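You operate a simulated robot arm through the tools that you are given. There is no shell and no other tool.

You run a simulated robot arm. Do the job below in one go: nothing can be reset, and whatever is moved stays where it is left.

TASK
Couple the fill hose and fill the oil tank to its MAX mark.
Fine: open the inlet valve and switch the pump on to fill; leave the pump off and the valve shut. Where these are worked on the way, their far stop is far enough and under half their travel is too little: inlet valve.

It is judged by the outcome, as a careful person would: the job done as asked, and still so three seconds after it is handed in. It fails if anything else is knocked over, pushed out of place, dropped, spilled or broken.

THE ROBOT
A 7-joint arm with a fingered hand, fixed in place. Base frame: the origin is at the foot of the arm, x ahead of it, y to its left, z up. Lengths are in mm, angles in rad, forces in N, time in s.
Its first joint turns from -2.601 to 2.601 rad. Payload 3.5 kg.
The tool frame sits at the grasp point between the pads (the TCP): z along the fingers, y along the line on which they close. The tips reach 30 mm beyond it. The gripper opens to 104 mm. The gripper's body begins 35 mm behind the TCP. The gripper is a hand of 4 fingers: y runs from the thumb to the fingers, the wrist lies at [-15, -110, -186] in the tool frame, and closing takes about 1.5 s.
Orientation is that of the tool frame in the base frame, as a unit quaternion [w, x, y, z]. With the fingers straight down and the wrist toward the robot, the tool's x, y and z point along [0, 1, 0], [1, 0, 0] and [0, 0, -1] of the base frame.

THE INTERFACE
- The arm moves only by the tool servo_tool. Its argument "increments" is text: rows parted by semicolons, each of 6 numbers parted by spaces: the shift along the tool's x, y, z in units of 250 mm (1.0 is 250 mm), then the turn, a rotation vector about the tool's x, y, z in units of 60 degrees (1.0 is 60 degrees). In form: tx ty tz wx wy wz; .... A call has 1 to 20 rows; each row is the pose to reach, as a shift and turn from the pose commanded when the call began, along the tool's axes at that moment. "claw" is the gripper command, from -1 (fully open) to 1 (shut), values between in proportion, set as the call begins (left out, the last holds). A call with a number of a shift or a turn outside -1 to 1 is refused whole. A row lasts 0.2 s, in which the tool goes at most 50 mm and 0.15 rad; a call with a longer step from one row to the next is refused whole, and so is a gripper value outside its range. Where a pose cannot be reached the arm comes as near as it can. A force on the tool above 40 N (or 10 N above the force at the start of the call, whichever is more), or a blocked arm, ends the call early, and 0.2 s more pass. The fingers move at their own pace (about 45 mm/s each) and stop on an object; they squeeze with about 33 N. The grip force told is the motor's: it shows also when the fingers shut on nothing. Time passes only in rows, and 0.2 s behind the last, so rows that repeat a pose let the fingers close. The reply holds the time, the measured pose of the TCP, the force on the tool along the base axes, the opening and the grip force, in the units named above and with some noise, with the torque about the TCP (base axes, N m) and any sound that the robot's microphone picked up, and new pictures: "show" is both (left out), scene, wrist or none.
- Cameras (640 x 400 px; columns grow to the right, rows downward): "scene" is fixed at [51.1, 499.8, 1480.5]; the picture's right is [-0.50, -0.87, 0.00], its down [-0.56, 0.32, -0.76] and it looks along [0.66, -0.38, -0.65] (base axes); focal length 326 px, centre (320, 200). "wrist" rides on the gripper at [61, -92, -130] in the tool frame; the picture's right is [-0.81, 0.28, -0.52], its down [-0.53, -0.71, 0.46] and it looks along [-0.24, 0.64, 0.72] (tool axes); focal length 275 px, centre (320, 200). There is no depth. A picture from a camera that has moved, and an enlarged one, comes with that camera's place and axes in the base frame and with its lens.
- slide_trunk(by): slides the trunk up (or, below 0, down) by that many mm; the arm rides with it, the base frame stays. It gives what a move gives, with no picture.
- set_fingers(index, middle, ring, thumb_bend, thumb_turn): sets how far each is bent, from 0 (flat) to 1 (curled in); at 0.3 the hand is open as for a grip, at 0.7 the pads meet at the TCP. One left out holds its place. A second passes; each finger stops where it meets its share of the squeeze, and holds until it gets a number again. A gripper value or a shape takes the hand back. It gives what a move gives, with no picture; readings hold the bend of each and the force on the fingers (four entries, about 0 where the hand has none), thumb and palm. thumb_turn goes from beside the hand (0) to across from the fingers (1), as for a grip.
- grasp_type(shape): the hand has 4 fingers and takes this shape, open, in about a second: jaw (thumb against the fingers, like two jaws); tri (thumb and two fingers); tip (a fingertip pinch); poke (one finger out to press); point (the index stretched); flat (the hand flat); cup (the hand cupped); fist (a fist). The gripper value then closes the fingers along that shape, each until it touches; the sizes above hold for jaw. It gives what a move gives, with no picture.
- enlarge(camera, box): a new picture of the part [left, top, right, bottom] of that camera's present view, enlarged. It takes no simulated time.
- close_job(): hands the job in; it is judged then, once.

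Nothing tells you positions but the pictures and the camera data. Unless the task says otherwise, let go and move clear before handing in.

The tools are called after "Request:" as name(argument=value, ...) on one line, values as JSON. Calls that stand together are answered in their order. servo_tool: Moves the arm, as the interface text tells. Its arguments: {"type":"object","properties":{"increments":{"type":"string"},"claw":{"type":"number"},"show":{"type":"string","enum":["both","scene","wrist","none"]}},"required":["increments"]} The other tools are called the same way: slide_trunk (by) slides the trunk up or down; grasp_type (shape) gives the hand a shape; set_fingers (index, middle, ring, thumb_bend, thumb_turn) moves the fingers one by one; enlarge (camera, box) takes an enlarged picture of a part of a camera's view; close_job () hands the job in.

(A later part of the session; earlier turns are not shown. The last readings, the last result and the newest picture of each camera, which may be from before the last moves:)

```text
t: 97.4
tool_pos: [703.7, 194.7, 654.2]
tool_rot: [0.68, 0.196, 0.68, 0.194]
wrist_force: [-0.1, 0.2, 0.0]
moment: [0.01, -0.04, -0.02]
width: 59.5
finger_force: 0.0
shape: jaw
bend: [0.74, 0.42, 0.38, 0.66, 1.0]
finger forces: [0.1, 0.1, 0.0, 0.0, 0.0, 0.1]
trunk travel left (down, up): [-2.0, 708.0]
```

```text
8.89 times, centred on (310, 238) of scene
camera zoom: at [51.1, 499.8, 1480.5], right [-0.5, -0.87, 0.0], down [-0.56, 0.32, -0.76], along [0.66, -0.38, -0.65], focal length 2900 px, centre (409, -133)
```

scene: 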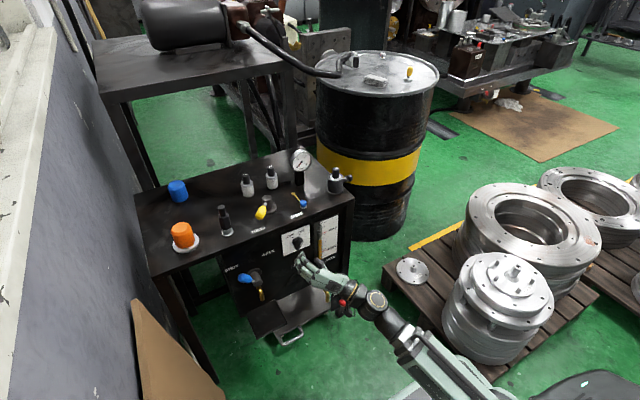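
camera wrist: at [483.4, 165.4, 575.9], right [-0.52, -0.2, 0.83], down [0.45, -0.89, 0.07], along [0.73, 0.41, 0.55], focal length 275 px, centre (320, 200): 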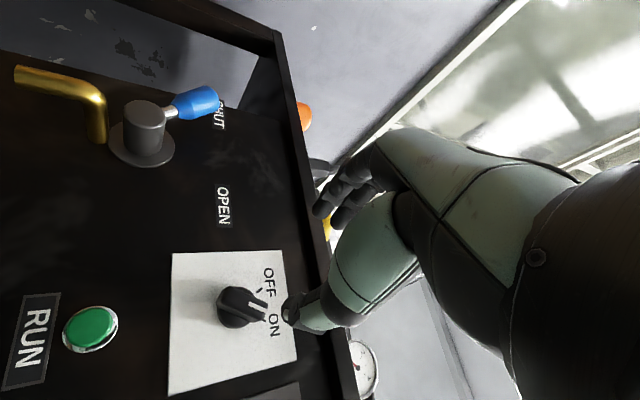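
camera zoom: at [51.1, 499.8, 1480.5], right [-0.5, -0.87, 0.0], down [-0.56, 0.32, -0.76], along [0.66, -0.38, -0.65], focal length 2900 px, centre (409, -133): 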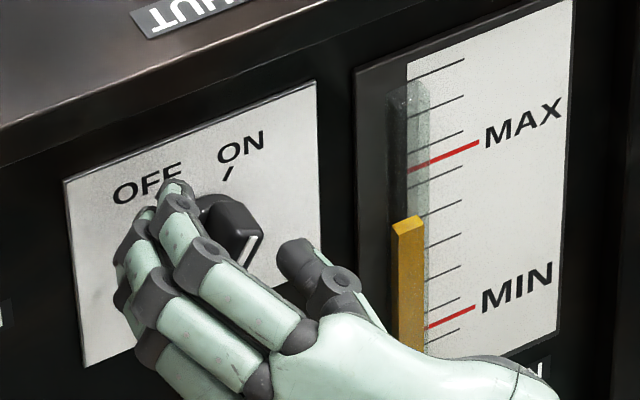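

Straddling again. I'll grip and turn back to OFF.

Request:
servo_tool(increments="0 0 0 0 0 0;0 0 0 0 0 0;0 0 0 0 0 0;0 0 0 0 0 0;0 0 0 0 0 0;0 0 0 0 0 0;0 0 0 0 0 -0.12;0 0 0 0 0 -0.25;0 0 0 0 0 -0.38;0 0 0 0 0 -0.51;0 0 0 0 0 -0.64;0 0 0 0 0 -0.77;0 0 0 0 0 -0.9;0 0 0 0 0 -1.0;0 0 0 0 0 -1.0", claw=1, show="none")

Request:
servo_tool(increments="0 0 0 0 0 0;0 0 0 0 0 0;0 0 0 0 0 0;0 0 0 0 0 0;0 0 0 0 0 0;0 0 -0.08 0 0 0;0 0 -0.18 0 0 0;0 0 -0.28 0 0 0", claw=-0.15)

Request:
enlarge(camera="scene", box=[275, 215, 345, 260])

Request:
enlarge(camera="wrist", box=[140, 100, 300, 220])

```text
t: 100.6
tool_pos: [703.1, 195.2, 654.6]
tool_rot: [0.686, -0.17, 0.686, -0.173]
wrist_force: [18.8, -3.7, 9.1]
moment: [0.01, -0.15, -0.05]
width: 10.4
finger_force: 33.2
shape: jaw
bend: [0.72, 0.64, 0.7, 0.73, 1.0]
finger forces: [14.8, 7.7, 0.1, 0.0, 30.0, 0.0]
trunk travel left (down, up): [-2.0, 708.0]
```

```text
t: 102.4
tool_pos: [631.5, 196.2, 656.2]
tool_rot: [0.685, -0.169, 0.687, -0.172]
wrist_force: [0.2, -0.1, -0.4]
moment: [-0.02, -0.02, -0.01]
width: 59.1
finger_force: 0.0
shape: jaw
bend: [0.74, 0.42, 0.38, 0.66, 1.0]
finger forces: [0.1, 0.0, 0.1, 0.1, 0.0, 0.1]
trunk travel left (down, up): [-2.0, 708.0]
camera wrist: at [502.2, 87.9, 645.6], right [-0.52, 0.62, 0.59], down [0.45, -0.38, 0.81], along [0.73, 0.68, -0.09], focal length 275 px, centre (320, 200)
```

scene: 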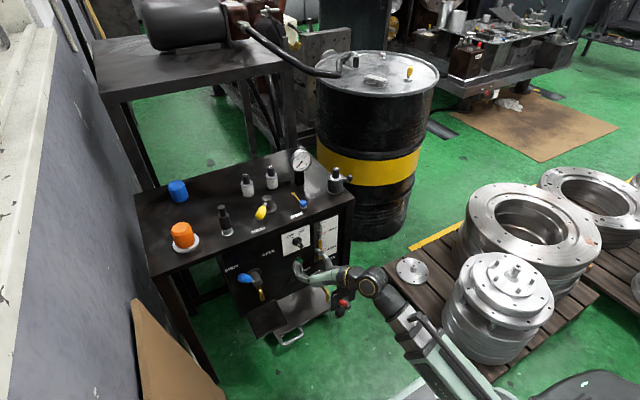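
wrist: 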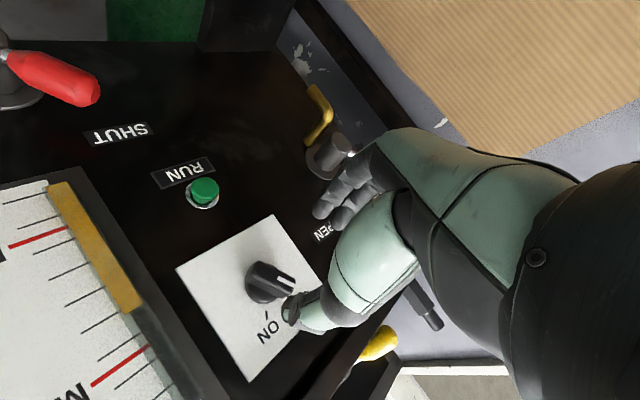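

```text
8.89 times, centred on (310, 238) of scene
camera zoom: at [51.1, 499.8, 1480.5], right [-0.5, -0.87, 0.0], down [-0.56, 0.32, -0.76], along [0.66, -0.38, -0.65], focal length 2900 px, centre (409, -133)
```

zoom: 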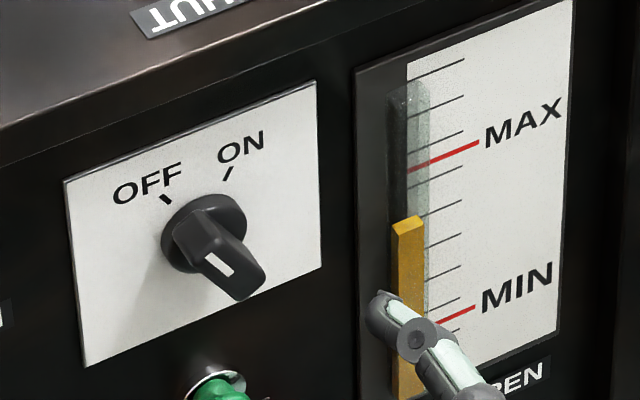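

```text
3.33 times, centred on (220, 160) of wrist
camera zoom: at [502.2, 87.9, 645.6], right [-0.52, 0.62, 0.59], down [0.45, -0.38, 0.81], along [0.73, 0.68, -0.09], focal length 918 px, centre (653, 333)
```

zoom: 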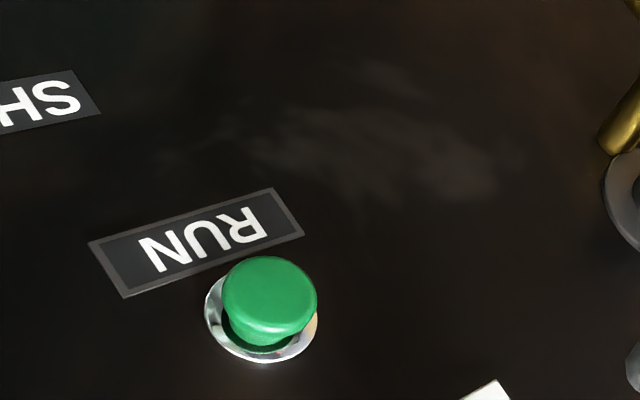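

The knob is back at OFF. RUN is in fact a mushroom push button. I'll look at the isolator now that it's less occluded.

Request:
enlarge(camera="scene", box=[320, 280, 360, 320])

Request:
enlarge(camera="scene", box=[280, 240, 350, 310])

```text
10.00 times, centred on (340, 300) of scene
camera zoom: at [51.1, 499.8, 1480.5], right [-0.5, -0.87, 0.0], down [-0.56, 0.32, -0.76], along [0.66, -0.38, -0.65], focal length 3262 px, centre (120, -800)
```

zoom: 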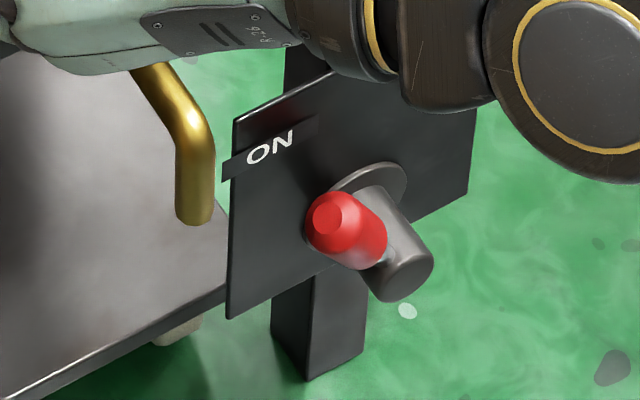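

```text
5.71 times, centred on (315, 275) of scene
camera zoom: at [51.1, 499.8, 1480.5], right [-0.5, -0.87, 0.0], down [-0.56, 0.32, -0.76], along [0.66, -0.38, -0.65], focal length 1864 px, centre (349, -229)
```

zoom: 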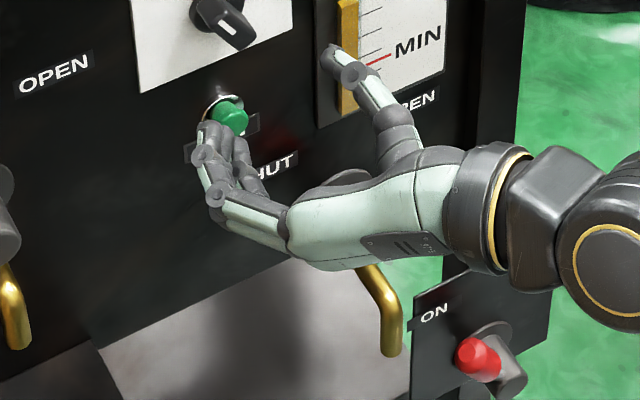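

The isolator is at ON, so power is there. That leaves the coupling as the suspect: it may need a firmer push or a twist to lock. I'll go back to it for a close inspection.

Request:
slide_trunk(by=240)

Request:
servo_tool(increments="-0.029 0.124 0.019 -0.062 -0.025 0.072;-0.057 0.248 0.038 -0.124 -0.05 0.144;-0.086 0.373 0.056 -0.185 -0.075 0.217;-0.114 0.497 0.075 -0.247 -0.1 0.289;-0.143 0.621 0.094 -0.309 -0.1245 0.361;-0.143 0.621 0.094 -0.309 -0.1245 0.361")

Request:
enlarge(camera="wrist", box=[140, 150, 340, 330])

```text
t: 104.9
tool_pos: [633.6, 197.2, 896.8]
tool_rot: [0.686, -0.169, 0.687, -0.172]
wrist_force: [0.5, 0.1, 0.0]
moment: [0.01, 0.01, -0.01]
width: 59.2
finger_force: 0.1
shape: jaw
bend: [0.74, 0.42, 0.38, 0.66, 1.0]
finger forces: [0.1, 0.0, 0.1, 0.1, 0.0, 0.0]
trunk travel left (down, up): [-242.0, 468.0]
```

```text
t: 106.3
tool_pos: [656.9, 351.4, 854.4]
tool_rot: [0.713, -0.157, 0.679, 0.083]
wrist_force: [0.8, 0.2, 0.8]
moment: [-0.04, 0.01, 0.01]
width: 59.8
finger_force: 0.0
shape: jaw
bend: [0.74, 0.42, 0.38, 0.66, 1.0]
finger forces: [0.0, 0.0, 0.1, 0.0, 0.1, 0.0]
trunk travel left (down, up): [-242.0, 468.0]
camera wrist: at [568.6, 216.4, 800.2], right [-0.63, 0.16, 0.76], down [0.63, -0.47, 0.62], along [0.45, 0.87, 0.19], focal length 275 px, centre (320, 200)
```

scene: 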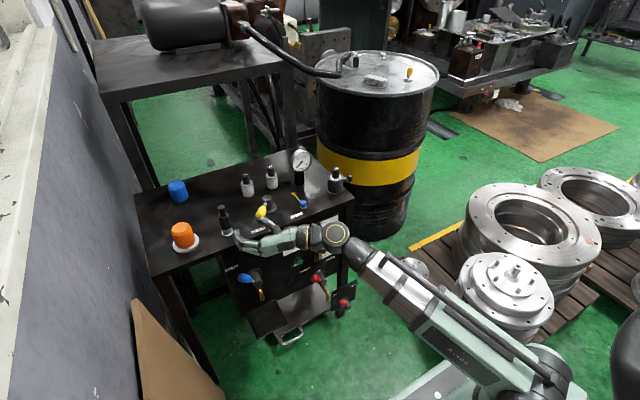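
wrist: 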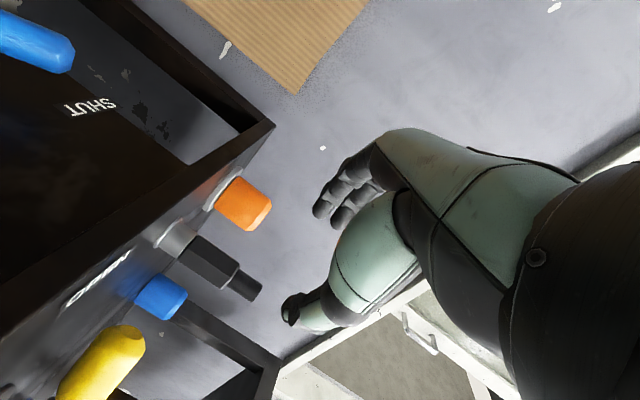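

```text
2.22 times, centred on (240, 240) of wrist
camera zoom: at [568.6, 216.4, 800.2], right [-0.63, 0.16, 0.76], down [0.63, -0.47, 0.62], along [0.45, 0.87, 0.19], focal length 612 px, centre (498, 111)
```

zoom: 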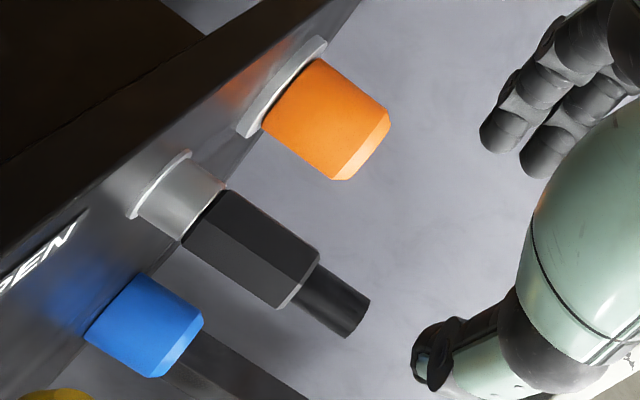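

Request:
enlarge(camera="wrist", box=[165, 210, 245, 275])

```text
6.15 times, centred on (205, 242) of wrist
camera zoom: at [568.6, 216.4, 800.2], right [-0.63, 0.16, 0.76], down [0.63, -0.47, 0.62], along [0.45, 0.87, 0.19], focal length 1694 px, centre (1028, -62)
```

zoom: 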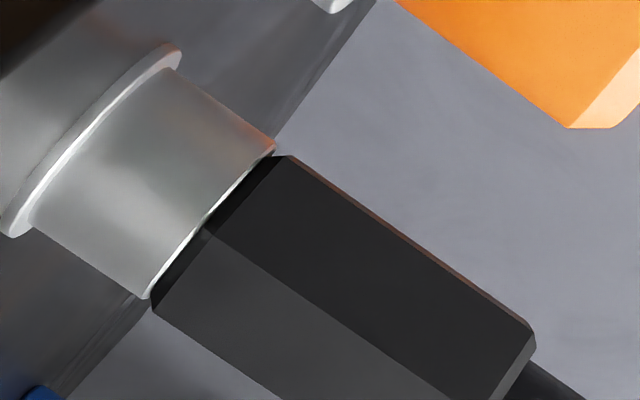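

The coupling is perfectly flush, yellow band hidden, so it's properly seated. The remaining unknown is the green RUN button, which most likely starts the pump. I'll move in front of it with the pump knob still at OFF.

Request:
servo_tool(increments="0.054 -0.107 -0.056 0.062 0.025 -0.072;0.108 -0.214 -0.112 0.124 0.05 -0.144;0.163 -0.322 -0.168 0.185 0.075 -0.217;0.217 -0.429 -0.224 0.247 0.1 -0.289;0.271 -0.536 -0.28 0.309 0.1245 -0.361;0.271 -0.536 -0.28 0.309 0.1245 -0.361", claw=1, show="none")

Request:
slide_trunk(by=-240)

Request:
servo_tool(increments="0 0 0 0 0 0;0 0 0 0 0 0")

Request:
enlarge(camera="scene", box=[265, 215, 355, 285])

```text
t: 107.7
tool_pos: [638.6, 194.5, 800.2]
tool_rot: [0.685, -0.169, 0.687, -0.173]
wrist_force: [0.6, 0.1, 0.5]
moment: [0.05, 0.0, 0.01]
width: 0.0
finger_force: 32.6
shape: jaw
bend: [0.7, 0.7, 0.7, 0.47, 1.0]
finger forces: [0.0, 0.1, 0.0, 0.0, 0.1, 0.0]
trunk travel left (down, up): [-242.0, 468.0]
```

```text
t: 110.2
tool_pos: [638.4, 195.0, 560.9]
tool_rot: [0.686, -0.169, 0.687, -0.171]
wrist_force: [0.6, 0.3, 0.6]
moment: [-0.03, -0.01, 0.0]
width: 0.0
finger_force: 33.1
shape: jaw
bend: [0.7, 0.7, 0.7, 0.47, 1.0]
finger forces: [0.0, 0.1, 0.0, 0.0, 0.0, 0.0]
trunk travel left (down, up): [-2.0, 708.0]
```

```text
t: 110.8
tool_pos: [638.6, 195.7, 559.6]
tool_rot: [0.686, -0.169, 0.687, -0.172]
wrist_force: [0.1, 0.3, 0.2]
moment: [-0.02, 0.02, -0.03]
width: 0.0
finger_force: 33.0
shape: jaw
bend: [0.7, 0.7, 0.7, 0.47, 1.0]
finger forces: [0.0, 0.1, 0.0, 0.0, 0.0, 0.0]
trunk travel left (down, up): [-2.0, 708.0]
camera wrist: at [508.2, 86.9, 549.9], right [-0.52, 0.62, 0.59], down [0.45, -0.38, 0.81], along [0.73, 0.68, -0.09], focal length 275 px, centre (320, 200)
```

scene: 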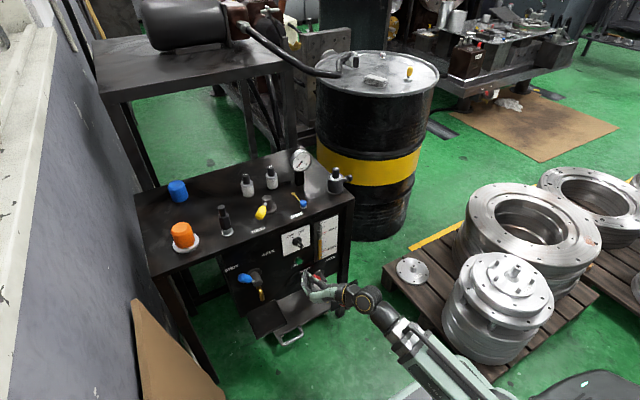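
wrist: 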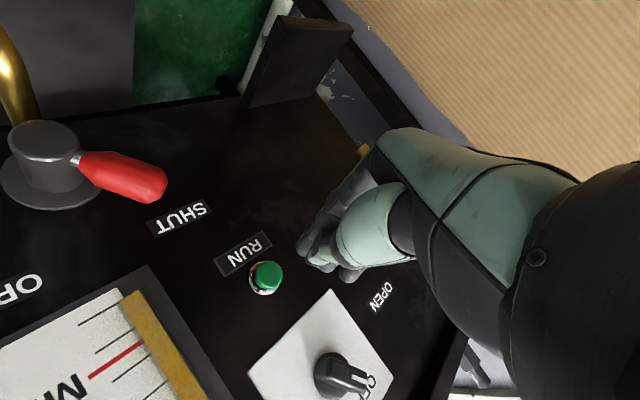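

```text
5.71 times, centred on (310, 250) of scene
camera zoom: at [51.1, 499.8, 1480.5], right [-0.5, -0.87, 0.0], down [-0.56, 0.32, -0.76], along [0.66, -0.38, -0.65], focal length 1864 px, centre (377, -86)
```

zoom: 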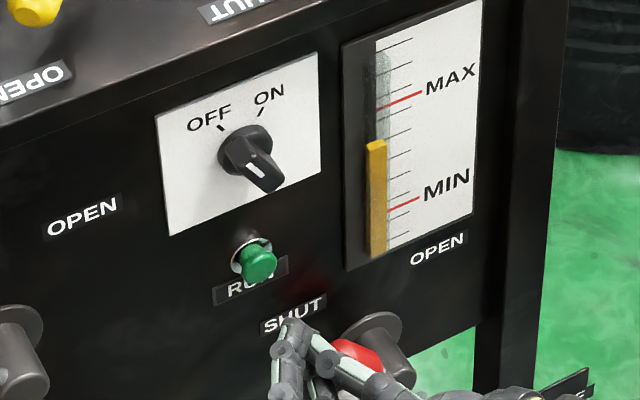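

The fingers are aligned with the RUN button. I'll approach and press it gently while watching the glass.

Request:
servo_tool(increments="0 0 0.08 0 0 0;0 0 0.15 0 0 0;0 0 0.18 0 0 0")

Request:
enlarge(camera="scene", box=[265, 215, 355, 285])

Request:
enlarge(camera="wrist", box=[220, 200, 380, 320])

```text
t: 111.6
tool_pos: [682.8, 195.0, 560.7]
tool_rot: [0.685, -0.169, 0.687, -0.173]
wrist_force: [-0.5, -0.2, 0.8]
moment: [-0.02, 0.0, 0.0]
width: 0.0
finger_force: 33.2
shape: jaw
bend: [0.7, 0.7, 0.7, 0.47, 1.0]
finger forces: [0.1, 0.0, 0.0, 0.0, 0.0, 0.0]
trunk travel left (down, up): [-2.0, 708.0]
camera wrist: at [553.0, 86.6, 549.9], right [-0.52, 0.62, 0.59], down [0.45, -0.38, 0.81], along [0.73, 0.68, -0.09], focal length 275 px, centre (320, 200)
```

scene: 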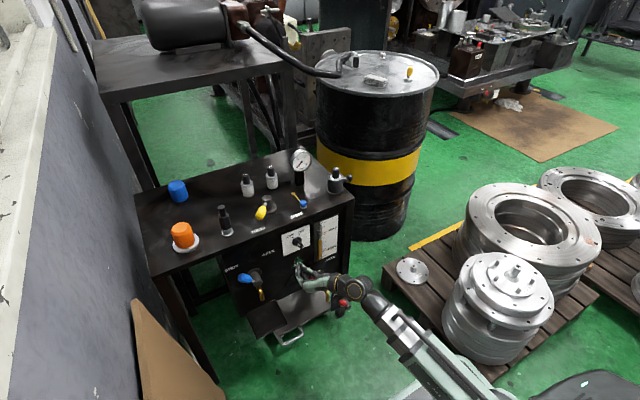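
wrist: 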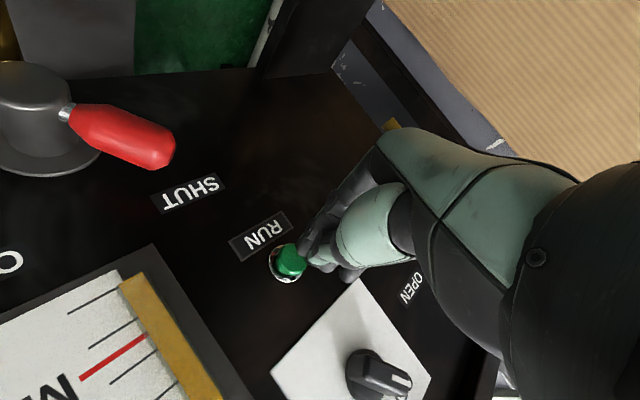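

```text
5.71 times, centred on (310, 250) of scene
camera zoom: at [51.1, 499.8, 1480.5], right [-0.5, -0.87, 0.0], down [-0.56, 0.32, -0.76], along [0.66, -0.38, -0.65], focal length 1864 px, centre (377, -86)
```

zoom: 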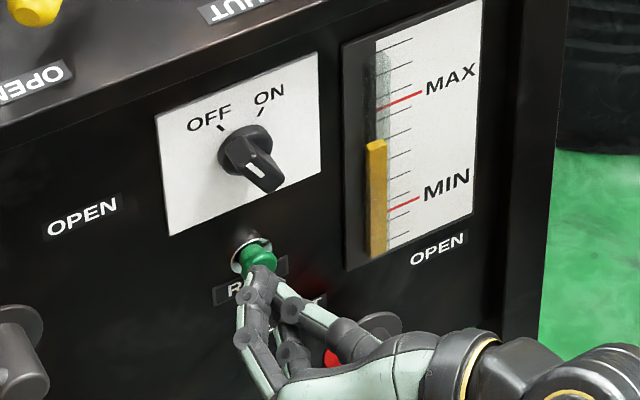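

```text
3.33 times, centred on (300, 260) of wrist
camera zoom: at [553.0, 86.6, 549.9], right [-0.52, 0.62, 0.59], down [0.45, -0.38, 0.81], along [0.73, 0.68, -0.09], focal length 918 px, centre (387, 0)
```

zoom: 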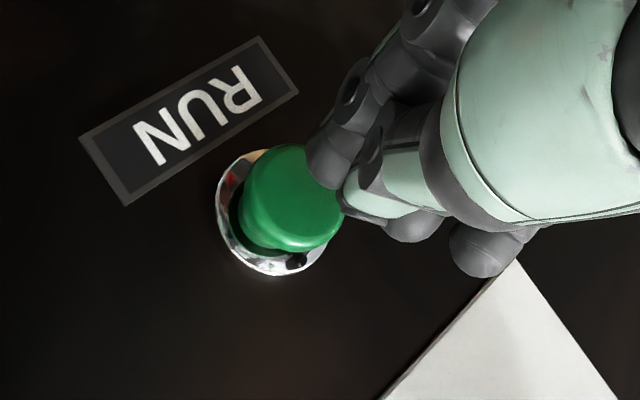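

Pressing RUN now, with the knob at OFF.

Request:
servo_tool(increments="0 0 0.02 0 0 0;0 0 0.036 0 0 0;0 0 0.052 0 0 0;0 0 0.068 0 0 0;0 0 0.08 0 0 0")

Request:
enlarge(camera="wrist", box=[220, 200, 380, 320])

Request:
enlarge(camera="scene", box=[305, 215, 345, 255])

```text
t: 112.8
tool_pos: [702.9, 194.9, 561.3]
tool_rot: [0.686, -0.169, 0.687, -0.171]
wrist_force: [-3.5, -0.9, 2.0]
moment: [0.0, 0.01, 0.0]
width: 0.0
finger_force: 33.0
shape: jaw
bend: [0.7, 0.7, 0.7, 0.47, 1.0]
finger forces: [0.0, 0.0, 0.0, 0.0, 0.0, 0.0]
trunk travel left (down, up): [-2.0, 708.0]
heard: click
camera wrist: at [572.4, 86.5, 550.1], right [-0.52, 0.62, 0.59], down [0.45, -0.38, 0.81], along [0.73, 0.68, -0.09], focal length 275 px, centre (320, 200)
```

scene: 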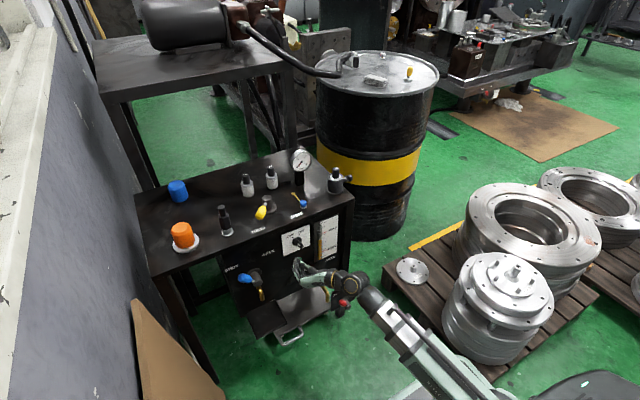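
wrist: 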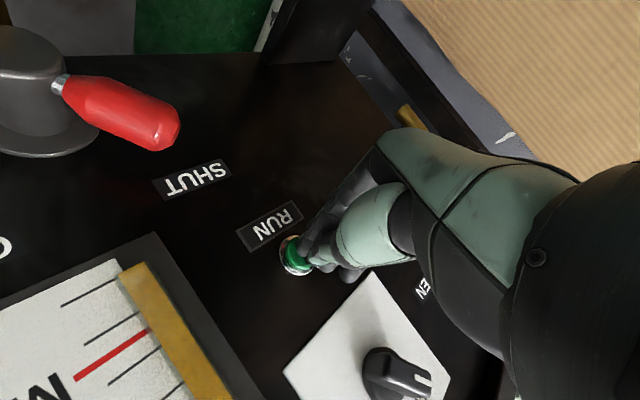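

```text
3.33 times, centred on (300, 260) of wrist
camera zoom: at [572.4, 86.5, 550.1], right [-0.52, 0.62, 0.59], down [0.45, -0.38, 0.81], along [0.73, 0.68, -0.09], focal length 918 px, centre (387, 0)
```

zoom: 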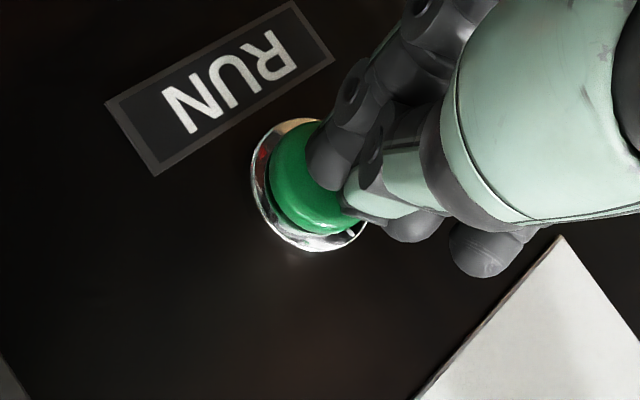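

```text
10.00 times, centred on (325, 235) of scene
camera zoom: at [51.1, 499.8, 1480.5], right [-0.5, -0.87, 0.0], down [-0.56, 0.32, -0.76], along [0.66, -0.38, -0.65], focal length 3262 px, centre (270, -150)
```

zoom: 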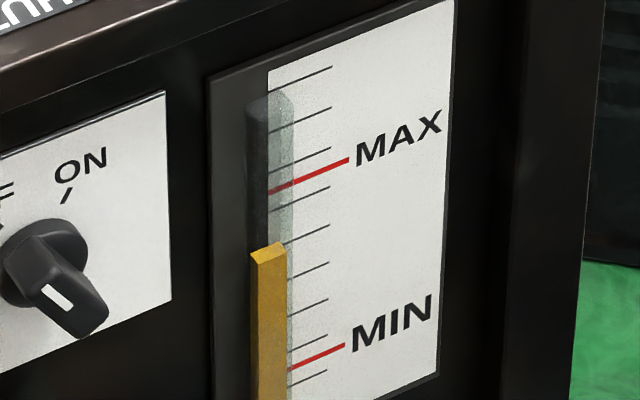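

A click was heard from the button. I'll release it and watch for any effect.

Request:
servo_tool(increments="0 0 -0.06 0 0 0;0 0 -0.12 0 0 0;0 0 -0.2 0 0 0;0 0 -0.2 0 0 0;0 0 -0.2 0 0 0;0 0 -0.2 0 0 0", show="wrist")

Request:
enlarge(camera="scene", box=[305, 215, 345, 255])

Request:
enlarge(camera="wrist", box=[200, 200, 360, 320])

Request:
enlarge(camera="scene", box=[290, 150, 320, 180])

```text
t: 114.2
tool_pos: [653.3, 194.0, 559.9]
tool_rot: [0.686, -0.17, 0.686, -0.172]
wrist_force: [-0.5, -0.4, -0.5]
moment: [-0.03, -0.03, 0.0]
width: 0.0
finger_force: 33.0
shape: jaw
bend: [0.7, 0.7, 0.7, 0.47, 1.0]
finger forces: [0.0, 0.1, 0.0, 0.0, 0.0, 0.0]
trunk travel left (down, up): [-2.0, 708.0]
camera wrist: at [522.1, 86.6, 550.3], right [-0.52, 0.62, 0.59], down [0.45, -0.38, 0.81], along [0.73, 0.68, -0.09], focal length 275 px, centre (320, 200)
```

wrist: 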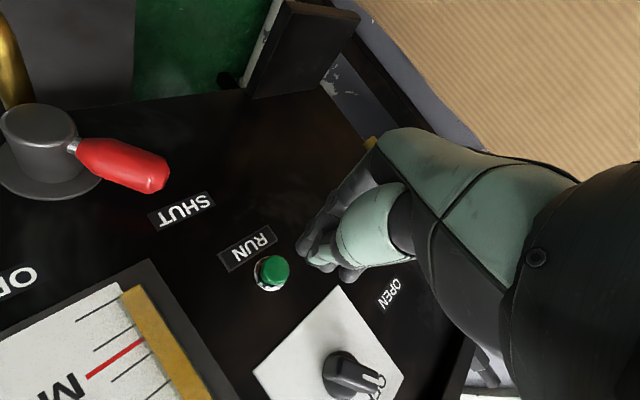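

```text
10.00 times, centred on (325, 235) of scene
camera zoom: at [51.1, 499.8, 1480.5], right [-0.5, -0.87, 0.0], down [-0.56, 0.32, -0.76], along [0.66, -0.38, -0.65], focal length 3262 px, centre (270, -150)
```

zoom: 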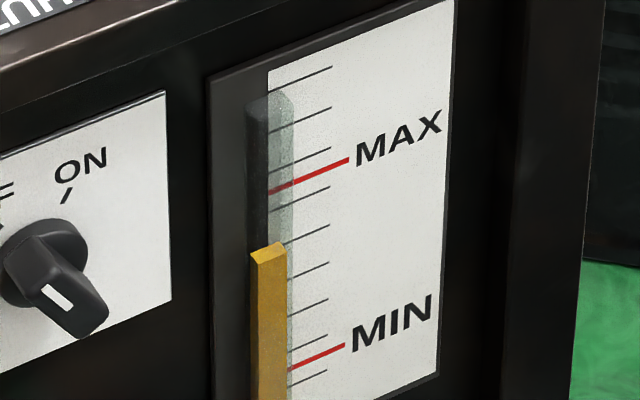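

```text
3.33 times, centred on (280, 260) of wrist
camera zoom: at [522.1, 86.6, 550.3], right [-0.52, 0.62, 0.59], down [0.45, -0.38, 0.81], along [0.73, 0.68, -0.09], focal length 918 px, centre (453, 0)
```

zoom: 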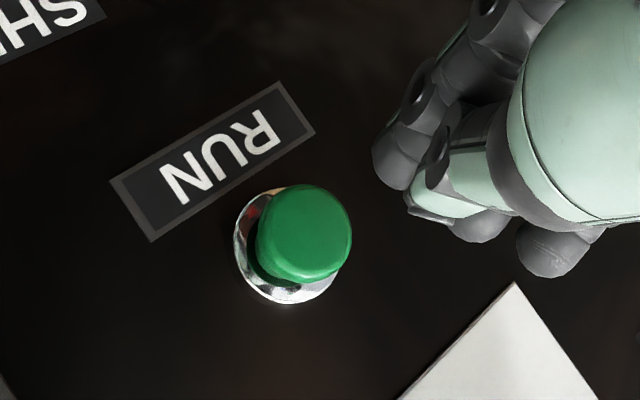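

```text
13.33 times, centred on (305, 165) of scene
camera zoom: at [51.1, 499.8, 1480.5], right [-0.5, -0.87, 0.0], down [-0.56, 0.32, -0.76], along [0.66, -0.38, -0.65], focal length 4350 px, centre (520, 667)
```

zoom: 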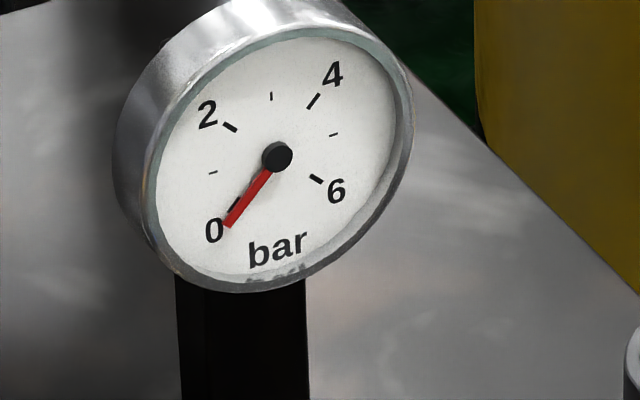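

It's a momentary button with no effect while the knob is OFF. The logical sequence is knob ON, then RUN. I'll go back to the knob and set it ON first.

Request:
servo_tool(increments="-0.113 -0.06 -0.01 0 0 -0.037;-0.225 -0.121 -0.01 0 0 -0.037;-0.338 -0.181 -0.01 0 0 -0.037;-0.338 -0.181 -0.01 0 0 -0.037;-0.338 -0.181 -0.01 0 0 -0.037;-0.338 -0.181 0.08 0 0 -0.037;-0.338 -0.181 0.15 0 0 -0.037;-0.338 -0.181 0.196 0 0 -0.037;-0.338 -0.181 0.196 0 0 -0.037", claw=-0.15, show="none")

Request:
enlarge(camera="scene", box=[275, 215, 345, 260])

```text
t: 116.2
tool_pos: [703.0, 192.9, 656.6]
tool_rot: [0.682, -0.183, 0.683, -0.185]
wrist_force: [0.2, -0.1, 0.6]
moment: [0.01, 0.0, -0.01]
width: 59.4
finger_force: 0.0
shape: jaw
bend: [0.74, 0.42, 0.38, 0.66, 1.0]
finger forces: [0.1, 0.0, 0.1, 0.0, 0.1, 0.0]
trunk travel left (down, up): [-2.0, 708.0]
```

```text
8.89 times, centred on (310, 238) of scene
camera zoom: at [51.1, 499.8, 1480.5], right [-0.5, -0.87, 0.0], down [-0.56, 0.32, -0.76], along [0.66, -0.38, -0.65], focal length 2900 px, centre (409, -133)
```

zoom: 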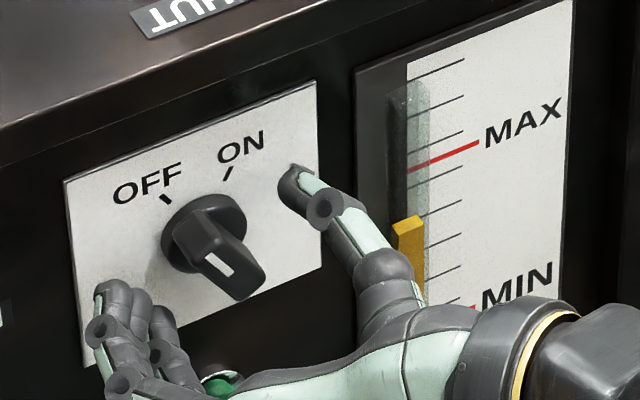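

Request:
servo_tool(increments="0 0 0 0 0 0;0 0 0 0 0 0;0 0 0 0 0 0;0 0 0 0 0 0;0 0 0 0 0 0;0 0 0 0 0 0;0 0 0 0 0 0.13;0 0 0 0 0 0.26;0 0 0 0 0 0.39;0 0 0 0 0 0.52;0 0 0 0 0 0.65;0 0 0 0 0 0.78;0 0 0 0 0 0.91;0 0 0 0 0 1.0;0 0 0 0 0 1.0", claw=1, show="none")

Request:
enlarge(camera="scene", box=[305, 215, 345, 255])

Request:
servo_tool(increments="0 0 0 0 0 0;0 0 0 0 0 0", show="none")

Request:
enlarge(camera="scene", box=[305, 215, 345, 255])

```text
t: 119.4
tool_pos: [702.6, 193.6, 655.9]
tool_rot: [0.683, 0.184, 0.684, 0.18]
wrist_force: [3.4, -11.5, -8.2]
moment: [0.0, 0.18, -0.24]
width: 10.8
finger_force: 32.4
shape: jaw
bend: [0.72, 0.63, 0.69, 0.73, 1.0]
finger forces: [15.1, 7.4, 0.0, 0.1, 35.7, 0.0]
trunk travel left (down, up): [-2.0, 708.0]
```

```text
10.00 times, centred on (325, 235) of scene
camera zoom: at [51.1, 499.8, 1480.5], right [-0.5, -0.87, 0.0], down [-0.56, 0.32, -0.76], along [0.66, -0.38, -0.65], focal length 3262 px, centre (270, -150)
```

zoom: 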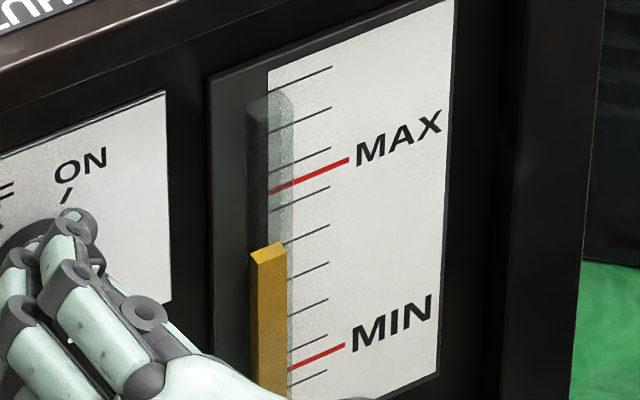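

```text
t: 120.0
tool_pos: [702.6, 193.9, 656.8]
tool_rot: [0.683, 0.184, 0.683, 0.18]
wrist_force: [4.0, -11.2, -8.1]
moment: [-0.02, 0.19, -0.23]
width: 10.8
finger_force: 32.7
shape: jaw
bend: [0.72, 0.63, 0.69, 0.73, 1.0]
finger forces: [14.8, 7.4, 0.0, 0.0, 36.0, 0.1]
trunk travel left (down, up): [-2.0, 708.0]
```

```text
10.00 times, centred on (325, 235) of scene
camera zoom: at [51.1, 499.8, 1480.5], right [-0.5, -0.87, 0.0], down [-0.56, 0.32, -0.76], along [0.66, -0.38, -0.65], focal length 3262 px, centre (270, -150)
```

zoom: 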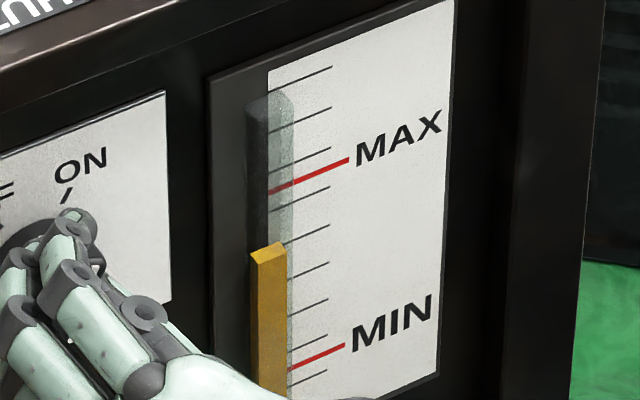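

Still no change. I'll leave the knob at ON, go down and press RUN, ready to return quickly to the knob. Closing the jaw on it at the OFF angle will switch it off.

Request:
servo_tool(increments="0 0 0 0 0 0;0 0 0 0 0 0;0 0 0 0 0 0;0 0 0 0 0 0;0 0 0 0 0 0;0 0 -0.08 0 0 0;0 0 -0.16 0 0 0;0 0 -0.22 0 0 0", claw=-0.15, show="none")

Request:
enlarge(camera="scene", box=[275, 215, 345, 260])

Request:
servo_tool(increments="0 0 0 0 0 -0.13;0 0 0 0 0 -0.26;0 0 0 0 0 -0.39;0 0 0 0 0 -0.52;0 0 0 0 0 -0.65;0 0 0 0 0 -0.78;0 0 0 0 0 -0.91;0 0 0 0 0 -0.97;0.113 -0.062 0 0 0 -0.97;0.227 -0.124 0 0 0 -0.97;0.34 -0.186 0 0 0 -0.97;0.34 -0.186 0 0 0 -0.97", claw=1, show="none")

```text
t: 121.8
tool_pos: [646.5, 194.8, 655.9]
tool_rot: [0.684, 0.184, 0.683, 0.18]
wrist_force: [0.0, 0.0, 0.6]
moment: [0.05, -0.01, -0.02]
width: 59.3
finger_force: 0.0
shape: jaw
bend: [0.74, 0.42, 0.38, 0.66, 1.0]
finger forces: [0.0, 0.1, 0.0, 0.1, 0.0, 0.1]
trunk travel left (down, up): [-2.0, 708.0]
```

```text
8.89 times, centred on (310, 238) of scene
camera zoom: at [51.1, 499.8, 1480.5], right [-0.5, -0.87, 0.0], down [-0.56, 0.32, -0.76], along [0.66, -0.38, -0.65], focal length 2900 px, centre (409, -133)
```

zoom: 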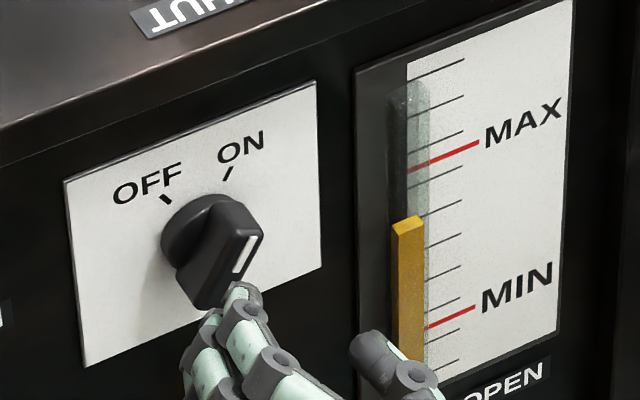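

```text
t: 124.4
tool_pos: [646.0, 197.4, 559.7]
tool_rot: [0.686, -0.172, 0.685, -0.174]
wrist_force: [0.2, -0.5, 0.4]
moment: [0.02, 0.01, 0.0]
width: 0.0
finger_force: 33.2
shape: jaw
bend: [0.7, 0.7, 0.7, 0.47, 1.0]
finger forces: [0.1, 0.0, 0.0, 0.0, 0.1, 0.0]
trunk travel left (down, up): [-2.0, 708.0]
```

Request:
servo_tool(increments="0 0 0.1 0 0 0;0 0 0.17 0 0 0;0 0 0.205 0 0 0;0 0 0.228 0 0 0", show="none")

Request:
enlarge(camera="scene", box=[305, 215, 345, 255])

```text
t: 125.4
tool_pos: [703.9, 198.2, 559.1]
tool_rot: [0.685, -0.172, 0.686, -0.173]
wrist_force: [-4.4, -0.4, 0.9]
moment: [0.0, 0.04, 0.04]
width: 0.0
finger_force: 33.2
shape: jaw
bend: [0.7, 0.7, 0.7, 0.47, 1.0]
finger forces: [0.1, 0.0, 0.1, 0.1, 0.1, 0.0]
trunk travel left (down, up): [-2.0, 708.0]
heard: click
```

```text
10.00 times, centred on (325, 235) of scene
camera zoom: at [51.1, 499.8, 1480.5], right [-0.5, -0.87, 0.0], down [-0.56, 0.32, -0.76], along [0.66, -0.38, -0.65], focal length 3262 px, centre (270, -150)
```

zoom: 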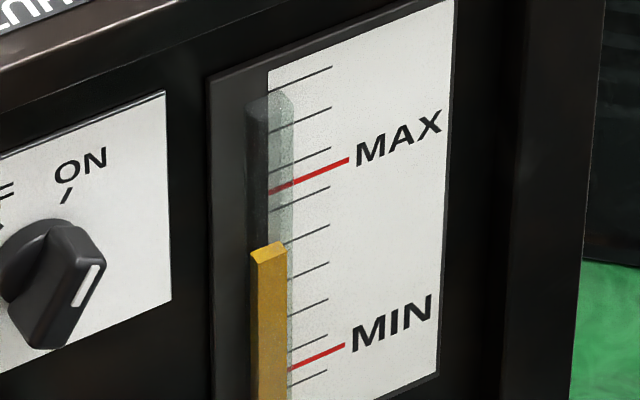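

Request:
servo_tool(increments="0 0 -0.08 0 0 0;0 0 -0.16 0 0 0;0 0 -0.22 0 0 0", show="none")

Request:
enlarge(camera="scene", box=[305, 215, 345, 255])

Request:
servo_tool(increments="0 0 0 0 0 0;0 0 0 0 0 0;0 0 0 0 0 0", show="scene")

Request:
enlarge(camera="scene", box=[305, 215, 345, 255])

```text
t: 126.2
tool_pos: [649.0, 197.3, 559.9]
tool_rot: [0.685, -0.172, 0.686, -0.174]
wrist_force: [0.2, 0.8, 0.8]
moment: [0.0, -0.02, 0.0]
width: 0.0
finger_force: 33.4
shape: jaw
bend: [0.7, 0.7, 0.7, 0.47, 1.0]
finger forces: [0.0, 0.1, 0.0, 0.0, 0.0, 0.0]
trunk travel left (down, up): [-2.0, 708.0]
```

```text
10.00 times, centred on (325, 235) of scene
camera zoom: at [51.1, 499.8, 1480.5], right [-0.5, -0.87, 0.0], down [-0.56, 0.32, -0.76], along [0.66, -0.38, -0.65], focal length 3262 px, centre (270, -150)
```

zoom: 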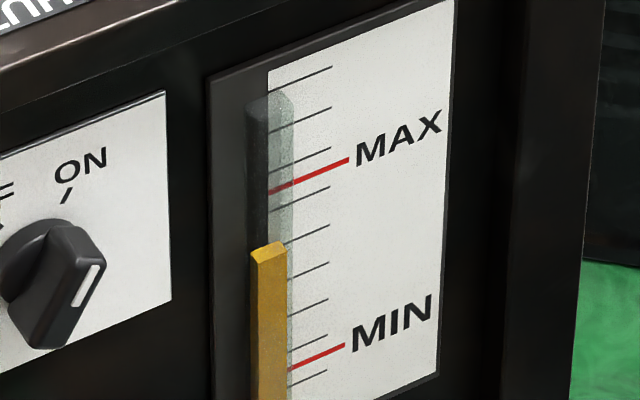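

```text
t: 127.0
tool_pos: [649.2, 196.1, 558.5]
tool_rot: [0.685, -0.173, 0.686, -0.175]
wrist_force: [-0.4, -0.1, 0.4]
moment: [0.04, 0.01, 0.03]
width: 0.0
finger_force: 32.7
shape: jaw
bend: [0.7, 0.7, 0.7, 0.47, 1.0]
finger forces: [0.1, 0.0, 0.1, 0.0, 0.0, 0.0]
trunk travel left (down, up): [-2.0, 708.0]
```

scene: 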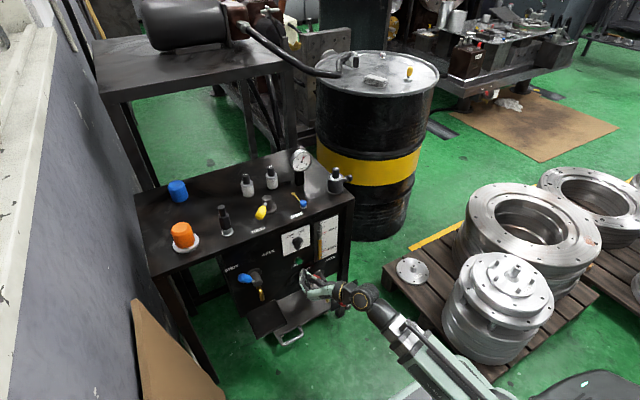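

```text
10.00 times, centred on (325, 235) of scene
camera zoom: at [51.1, 499.8, 1480.5], right [-0.5, -0.87, 0.0], down [-0.56, 0.32, -0.76], along [0.66, -0.38, -0.65], focal length 3262 px, centre (270, -150)
```

zoom: 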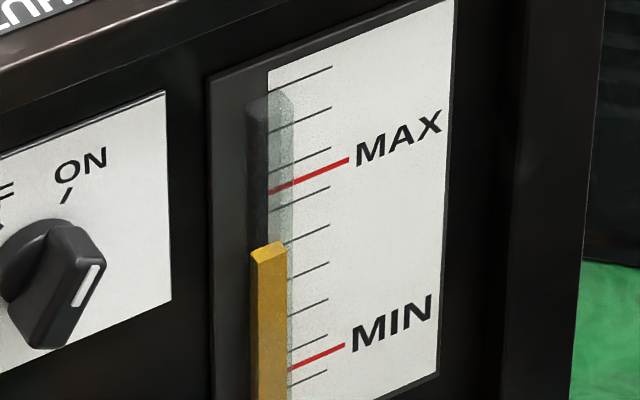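

RUN has no visible effect either, so the missing link must be the coupling or the valve. I'll put the knob back to OFF first, by closing the jaw on it at the OFF angle.

Request:
servo_tool(increments="-0.113 -0.06 -0.01 0 0 -0.03;-0.225 -0.121 -0.01 0 0 -0.03;-0.338 -0.181 -0.01 0 0 -0.03;-0.338 -0.181 -0.01 0 0 -0.03;-0.338 -0.181 -0.01 0 0 -0.03;-0.338 -0.181 0.08 0 0 -0.03;-0.338 -0.181 0.15 0 0 -0.03;-0.338 -0.181 0.21 0 0 -0.03;-0.338 -0.181 0.21 0 0 -0.03", claw=-0.3, show="none")

Request:
servo_tool(increments="0 0 0 0 0 0;0 0 0 0 0 0;0 0 0 0 0 0;0 0 0 0 0 0;0 0 0 0 0 0;0 0 0 0 0 0;0 0 0 0 0 0;0 0 0 0 0 0", claw=1, show="none")

Request:
enlarge(camera="scene", box=[275, 215, 345, 260])

```text
t: 129.0
tool_pos: [699.2, 197.4, 655.8]
tool_rot: [0.683, -0.183, 0.683, -0.185]
wrist_force: [-0.2, 0.2, 0.4]
moment: [-0.01, -0.01, 0.0]
width: 67.3
finger_force: 0.0
shape: jaw
bend: [0.28, 0.39, 0.36, 0.62, 1.0]
finger forces: [0.0, 0.1, 0.0, 0.0, 0.1, 0.1]
trunk travel left (down, up): [-2.0, 708.0]
```

```text
t: 130.8
tool_pos: [700.5, 199.3, 653.1]
tool_rot: [0.682, -0.183, 0.684, -0.184]
wrist_force: [-0.3, 4.7, -9.2]
moment: [-0.06, 0.22, 0.29]
width: 16.3
finger_force: 33.5
shape: jaw
bend: [0.73, 0.7, 0.7, 0.79, 0.96]
finger forces: [18.6, 12.4, 0.0, 0.0, 21.2, 0.1]
trunk travel left (down, up): [-2.0, 708.0]
```

```text
8.89 times, centred on (310, 238) of scene
camera zoom: at [51.1, 499.8, 1480.5], right [-0.5, -0.87, 0.0], down [-0.56, 0.32, -0.76], along [0.66, -0.38, -0.65], focal length 2900 px, centre (409, -133)
```

zoom: 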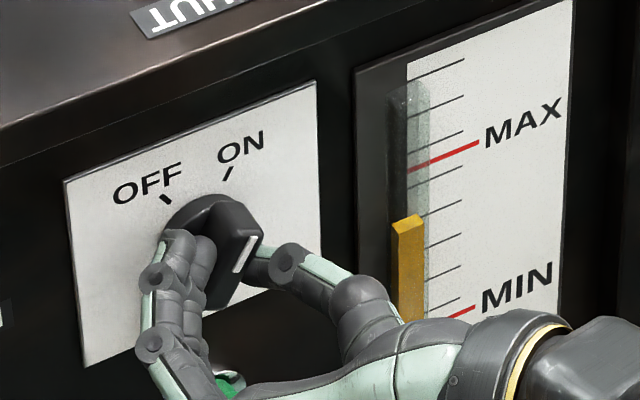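

The detent holds it, so I'll do a proper grip at the ON angle and turn it back.

Request:
servo_tool(increments="0 0 0 0 0 0;0 0 0 0 0 0;0 0 0 0 0 0;0 0 0 0 0 0;0 0 -0.1 0 0 0;0 0 -0.2 0 0 0;-0.004 -0.012 -0.2 0 0 0.13;-0.004 -0.012 -0.2 0 0 0.26;-0.004 -0.012 -0.2 0 0 0.39;-0.004 -0.012 -0.2 0 0 0.52;-0.004 -0.012 -0.2 0 0 0.65;-0.004 -0.012 -0.2 0 0 0.78;-0.004 -0.012 -0.2 0 0 0.91;-0.004 -0.012 -0.2 0 0 1.0;-0.004 -0.012 -0.1 0 0 1.0;-0.004 -0.012 0 0 0 1.0;-0.004 -0.012 0 0 0 1.0", claw=-0.15, show="none")

Request:
enlarge(camera="scene", box=[275, 215, 345, 260])

```text
t: 134.4
tool_pos: [702.4, 193.2, 657.5]
tool_rot: [0.683, 0.183, 0.683, 0.181]
wrist_force: [-0.6, 0.5, -0.1]
moment: [-0.03, -0.01, 0.0]
width: 59.4
finger_force: 0.0
shape: jaw
bend: [0.74, 0.42, 0.38, 0.66, 1.0]
finger forces: [0.0, 0.1, 0.0, 0.1, 0.1, 0.0]
trunk travel left (down, up): [-2.0, 708.0]
```

```text
8.89 times, centred on (310, 238) of scene
camera zoom: at [51.1, 499.8, 1480.5], right [-0.5, -0.87, 0.0], down [-0.56, 0.32, -0.76], along [0.66, -0.38, -0.65], focal length 2900 px, centre (409, -133)
```

zoom: 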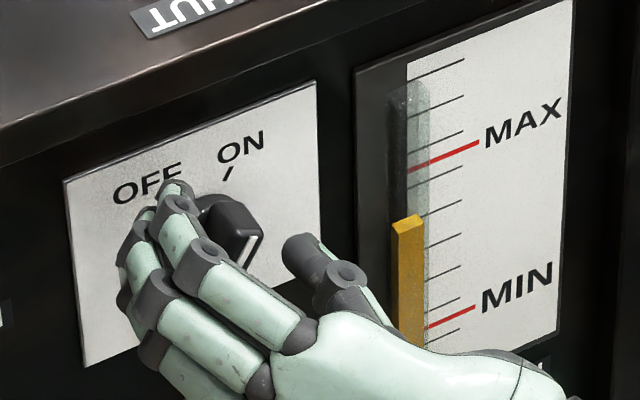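

Request:
servo_tool(increments="0 0 0 0 0 0;0 0 0 0 0 0;0 0 0 0 0 0;0 0 0 0 0 0;0 0 0 0 0 0;0 0 0 0 0 0;0 0 0 0 0 -0.12;0 0 0 0 0 -0.25;0 0 0 0 0 -0.38;0 0 0 0 0 -0.51;0 0 0 0 0 -0.64;0 0 0 0 0 -0.77;0 0 0 0 0 -0.9;0 0 0 0 0 -0.98;0 0 0 0 0 -0.98", claw=1, show="none")

Request:
servo_tool(increments="0 0 0 0 0 0;0 0 0 0 0 0;0 0 0 0 0 0;0 0 0 0 0 0;0 0 -0.08 0 0 0;0 0 -0.18 0 0 0;0 0 -0.26 0 0 0", claw=-0.15, show="none")

Request:
enlarge(camera="scene", box=[275, 215, 345, 260])

```text
t: 137.6
tool_pos: [702.7, 194.8, 657.4]
tool_rot: [0.684, -0.175, 0.685, -0.178]
wrist_force: [5.6, 4.8, 0.9]
moment: [0.0, 0.0, 0.19]
width: 10.2
finger_force: 33.4
shape: jaw
bend: [0.72, 0.63, 0.7, 0.74, 1.0]
finger forces: [20.1, 11.2, 0.0, 0.0, 27.2, 0.1]
trunk travel left (down, up): [-2.0, 708.0]
```

```text
t: 139.2
tool_pos: [636.7, 194.8, 656.2]
tool_rot: [0.684, -0.175, 0.685, -0.178]
wrist_force: [0.7, 0.0, -0.3]
moment: [-0.02, -0.03, 0.0]
width: 59.7
finger_force: 0.0
shape: jaw
bend: [0.74, 0.42, 0.38, 0.66, 1.0]
finger forces: [0.0, 0.0, 0.0, 0.0, 0.0, 0.0]
trunk travel left (down, up): [-2.0, 708.0]
```

```text
8.89 times, centred on (310, 238) of scene
camera zoom: at [51.1, 499.8, 1480.5], right [-0.5, -0.87, 0.0], down [-0.56, 0.32, -0.76], along [0.66, -0.38, -0.65], focal length 2900 px, centre (409, -133)
```

zoom: 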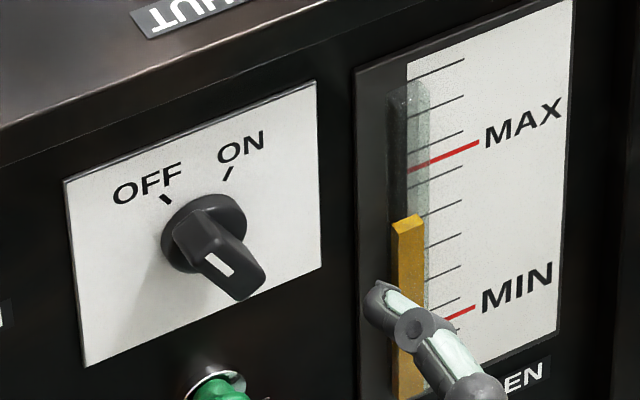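

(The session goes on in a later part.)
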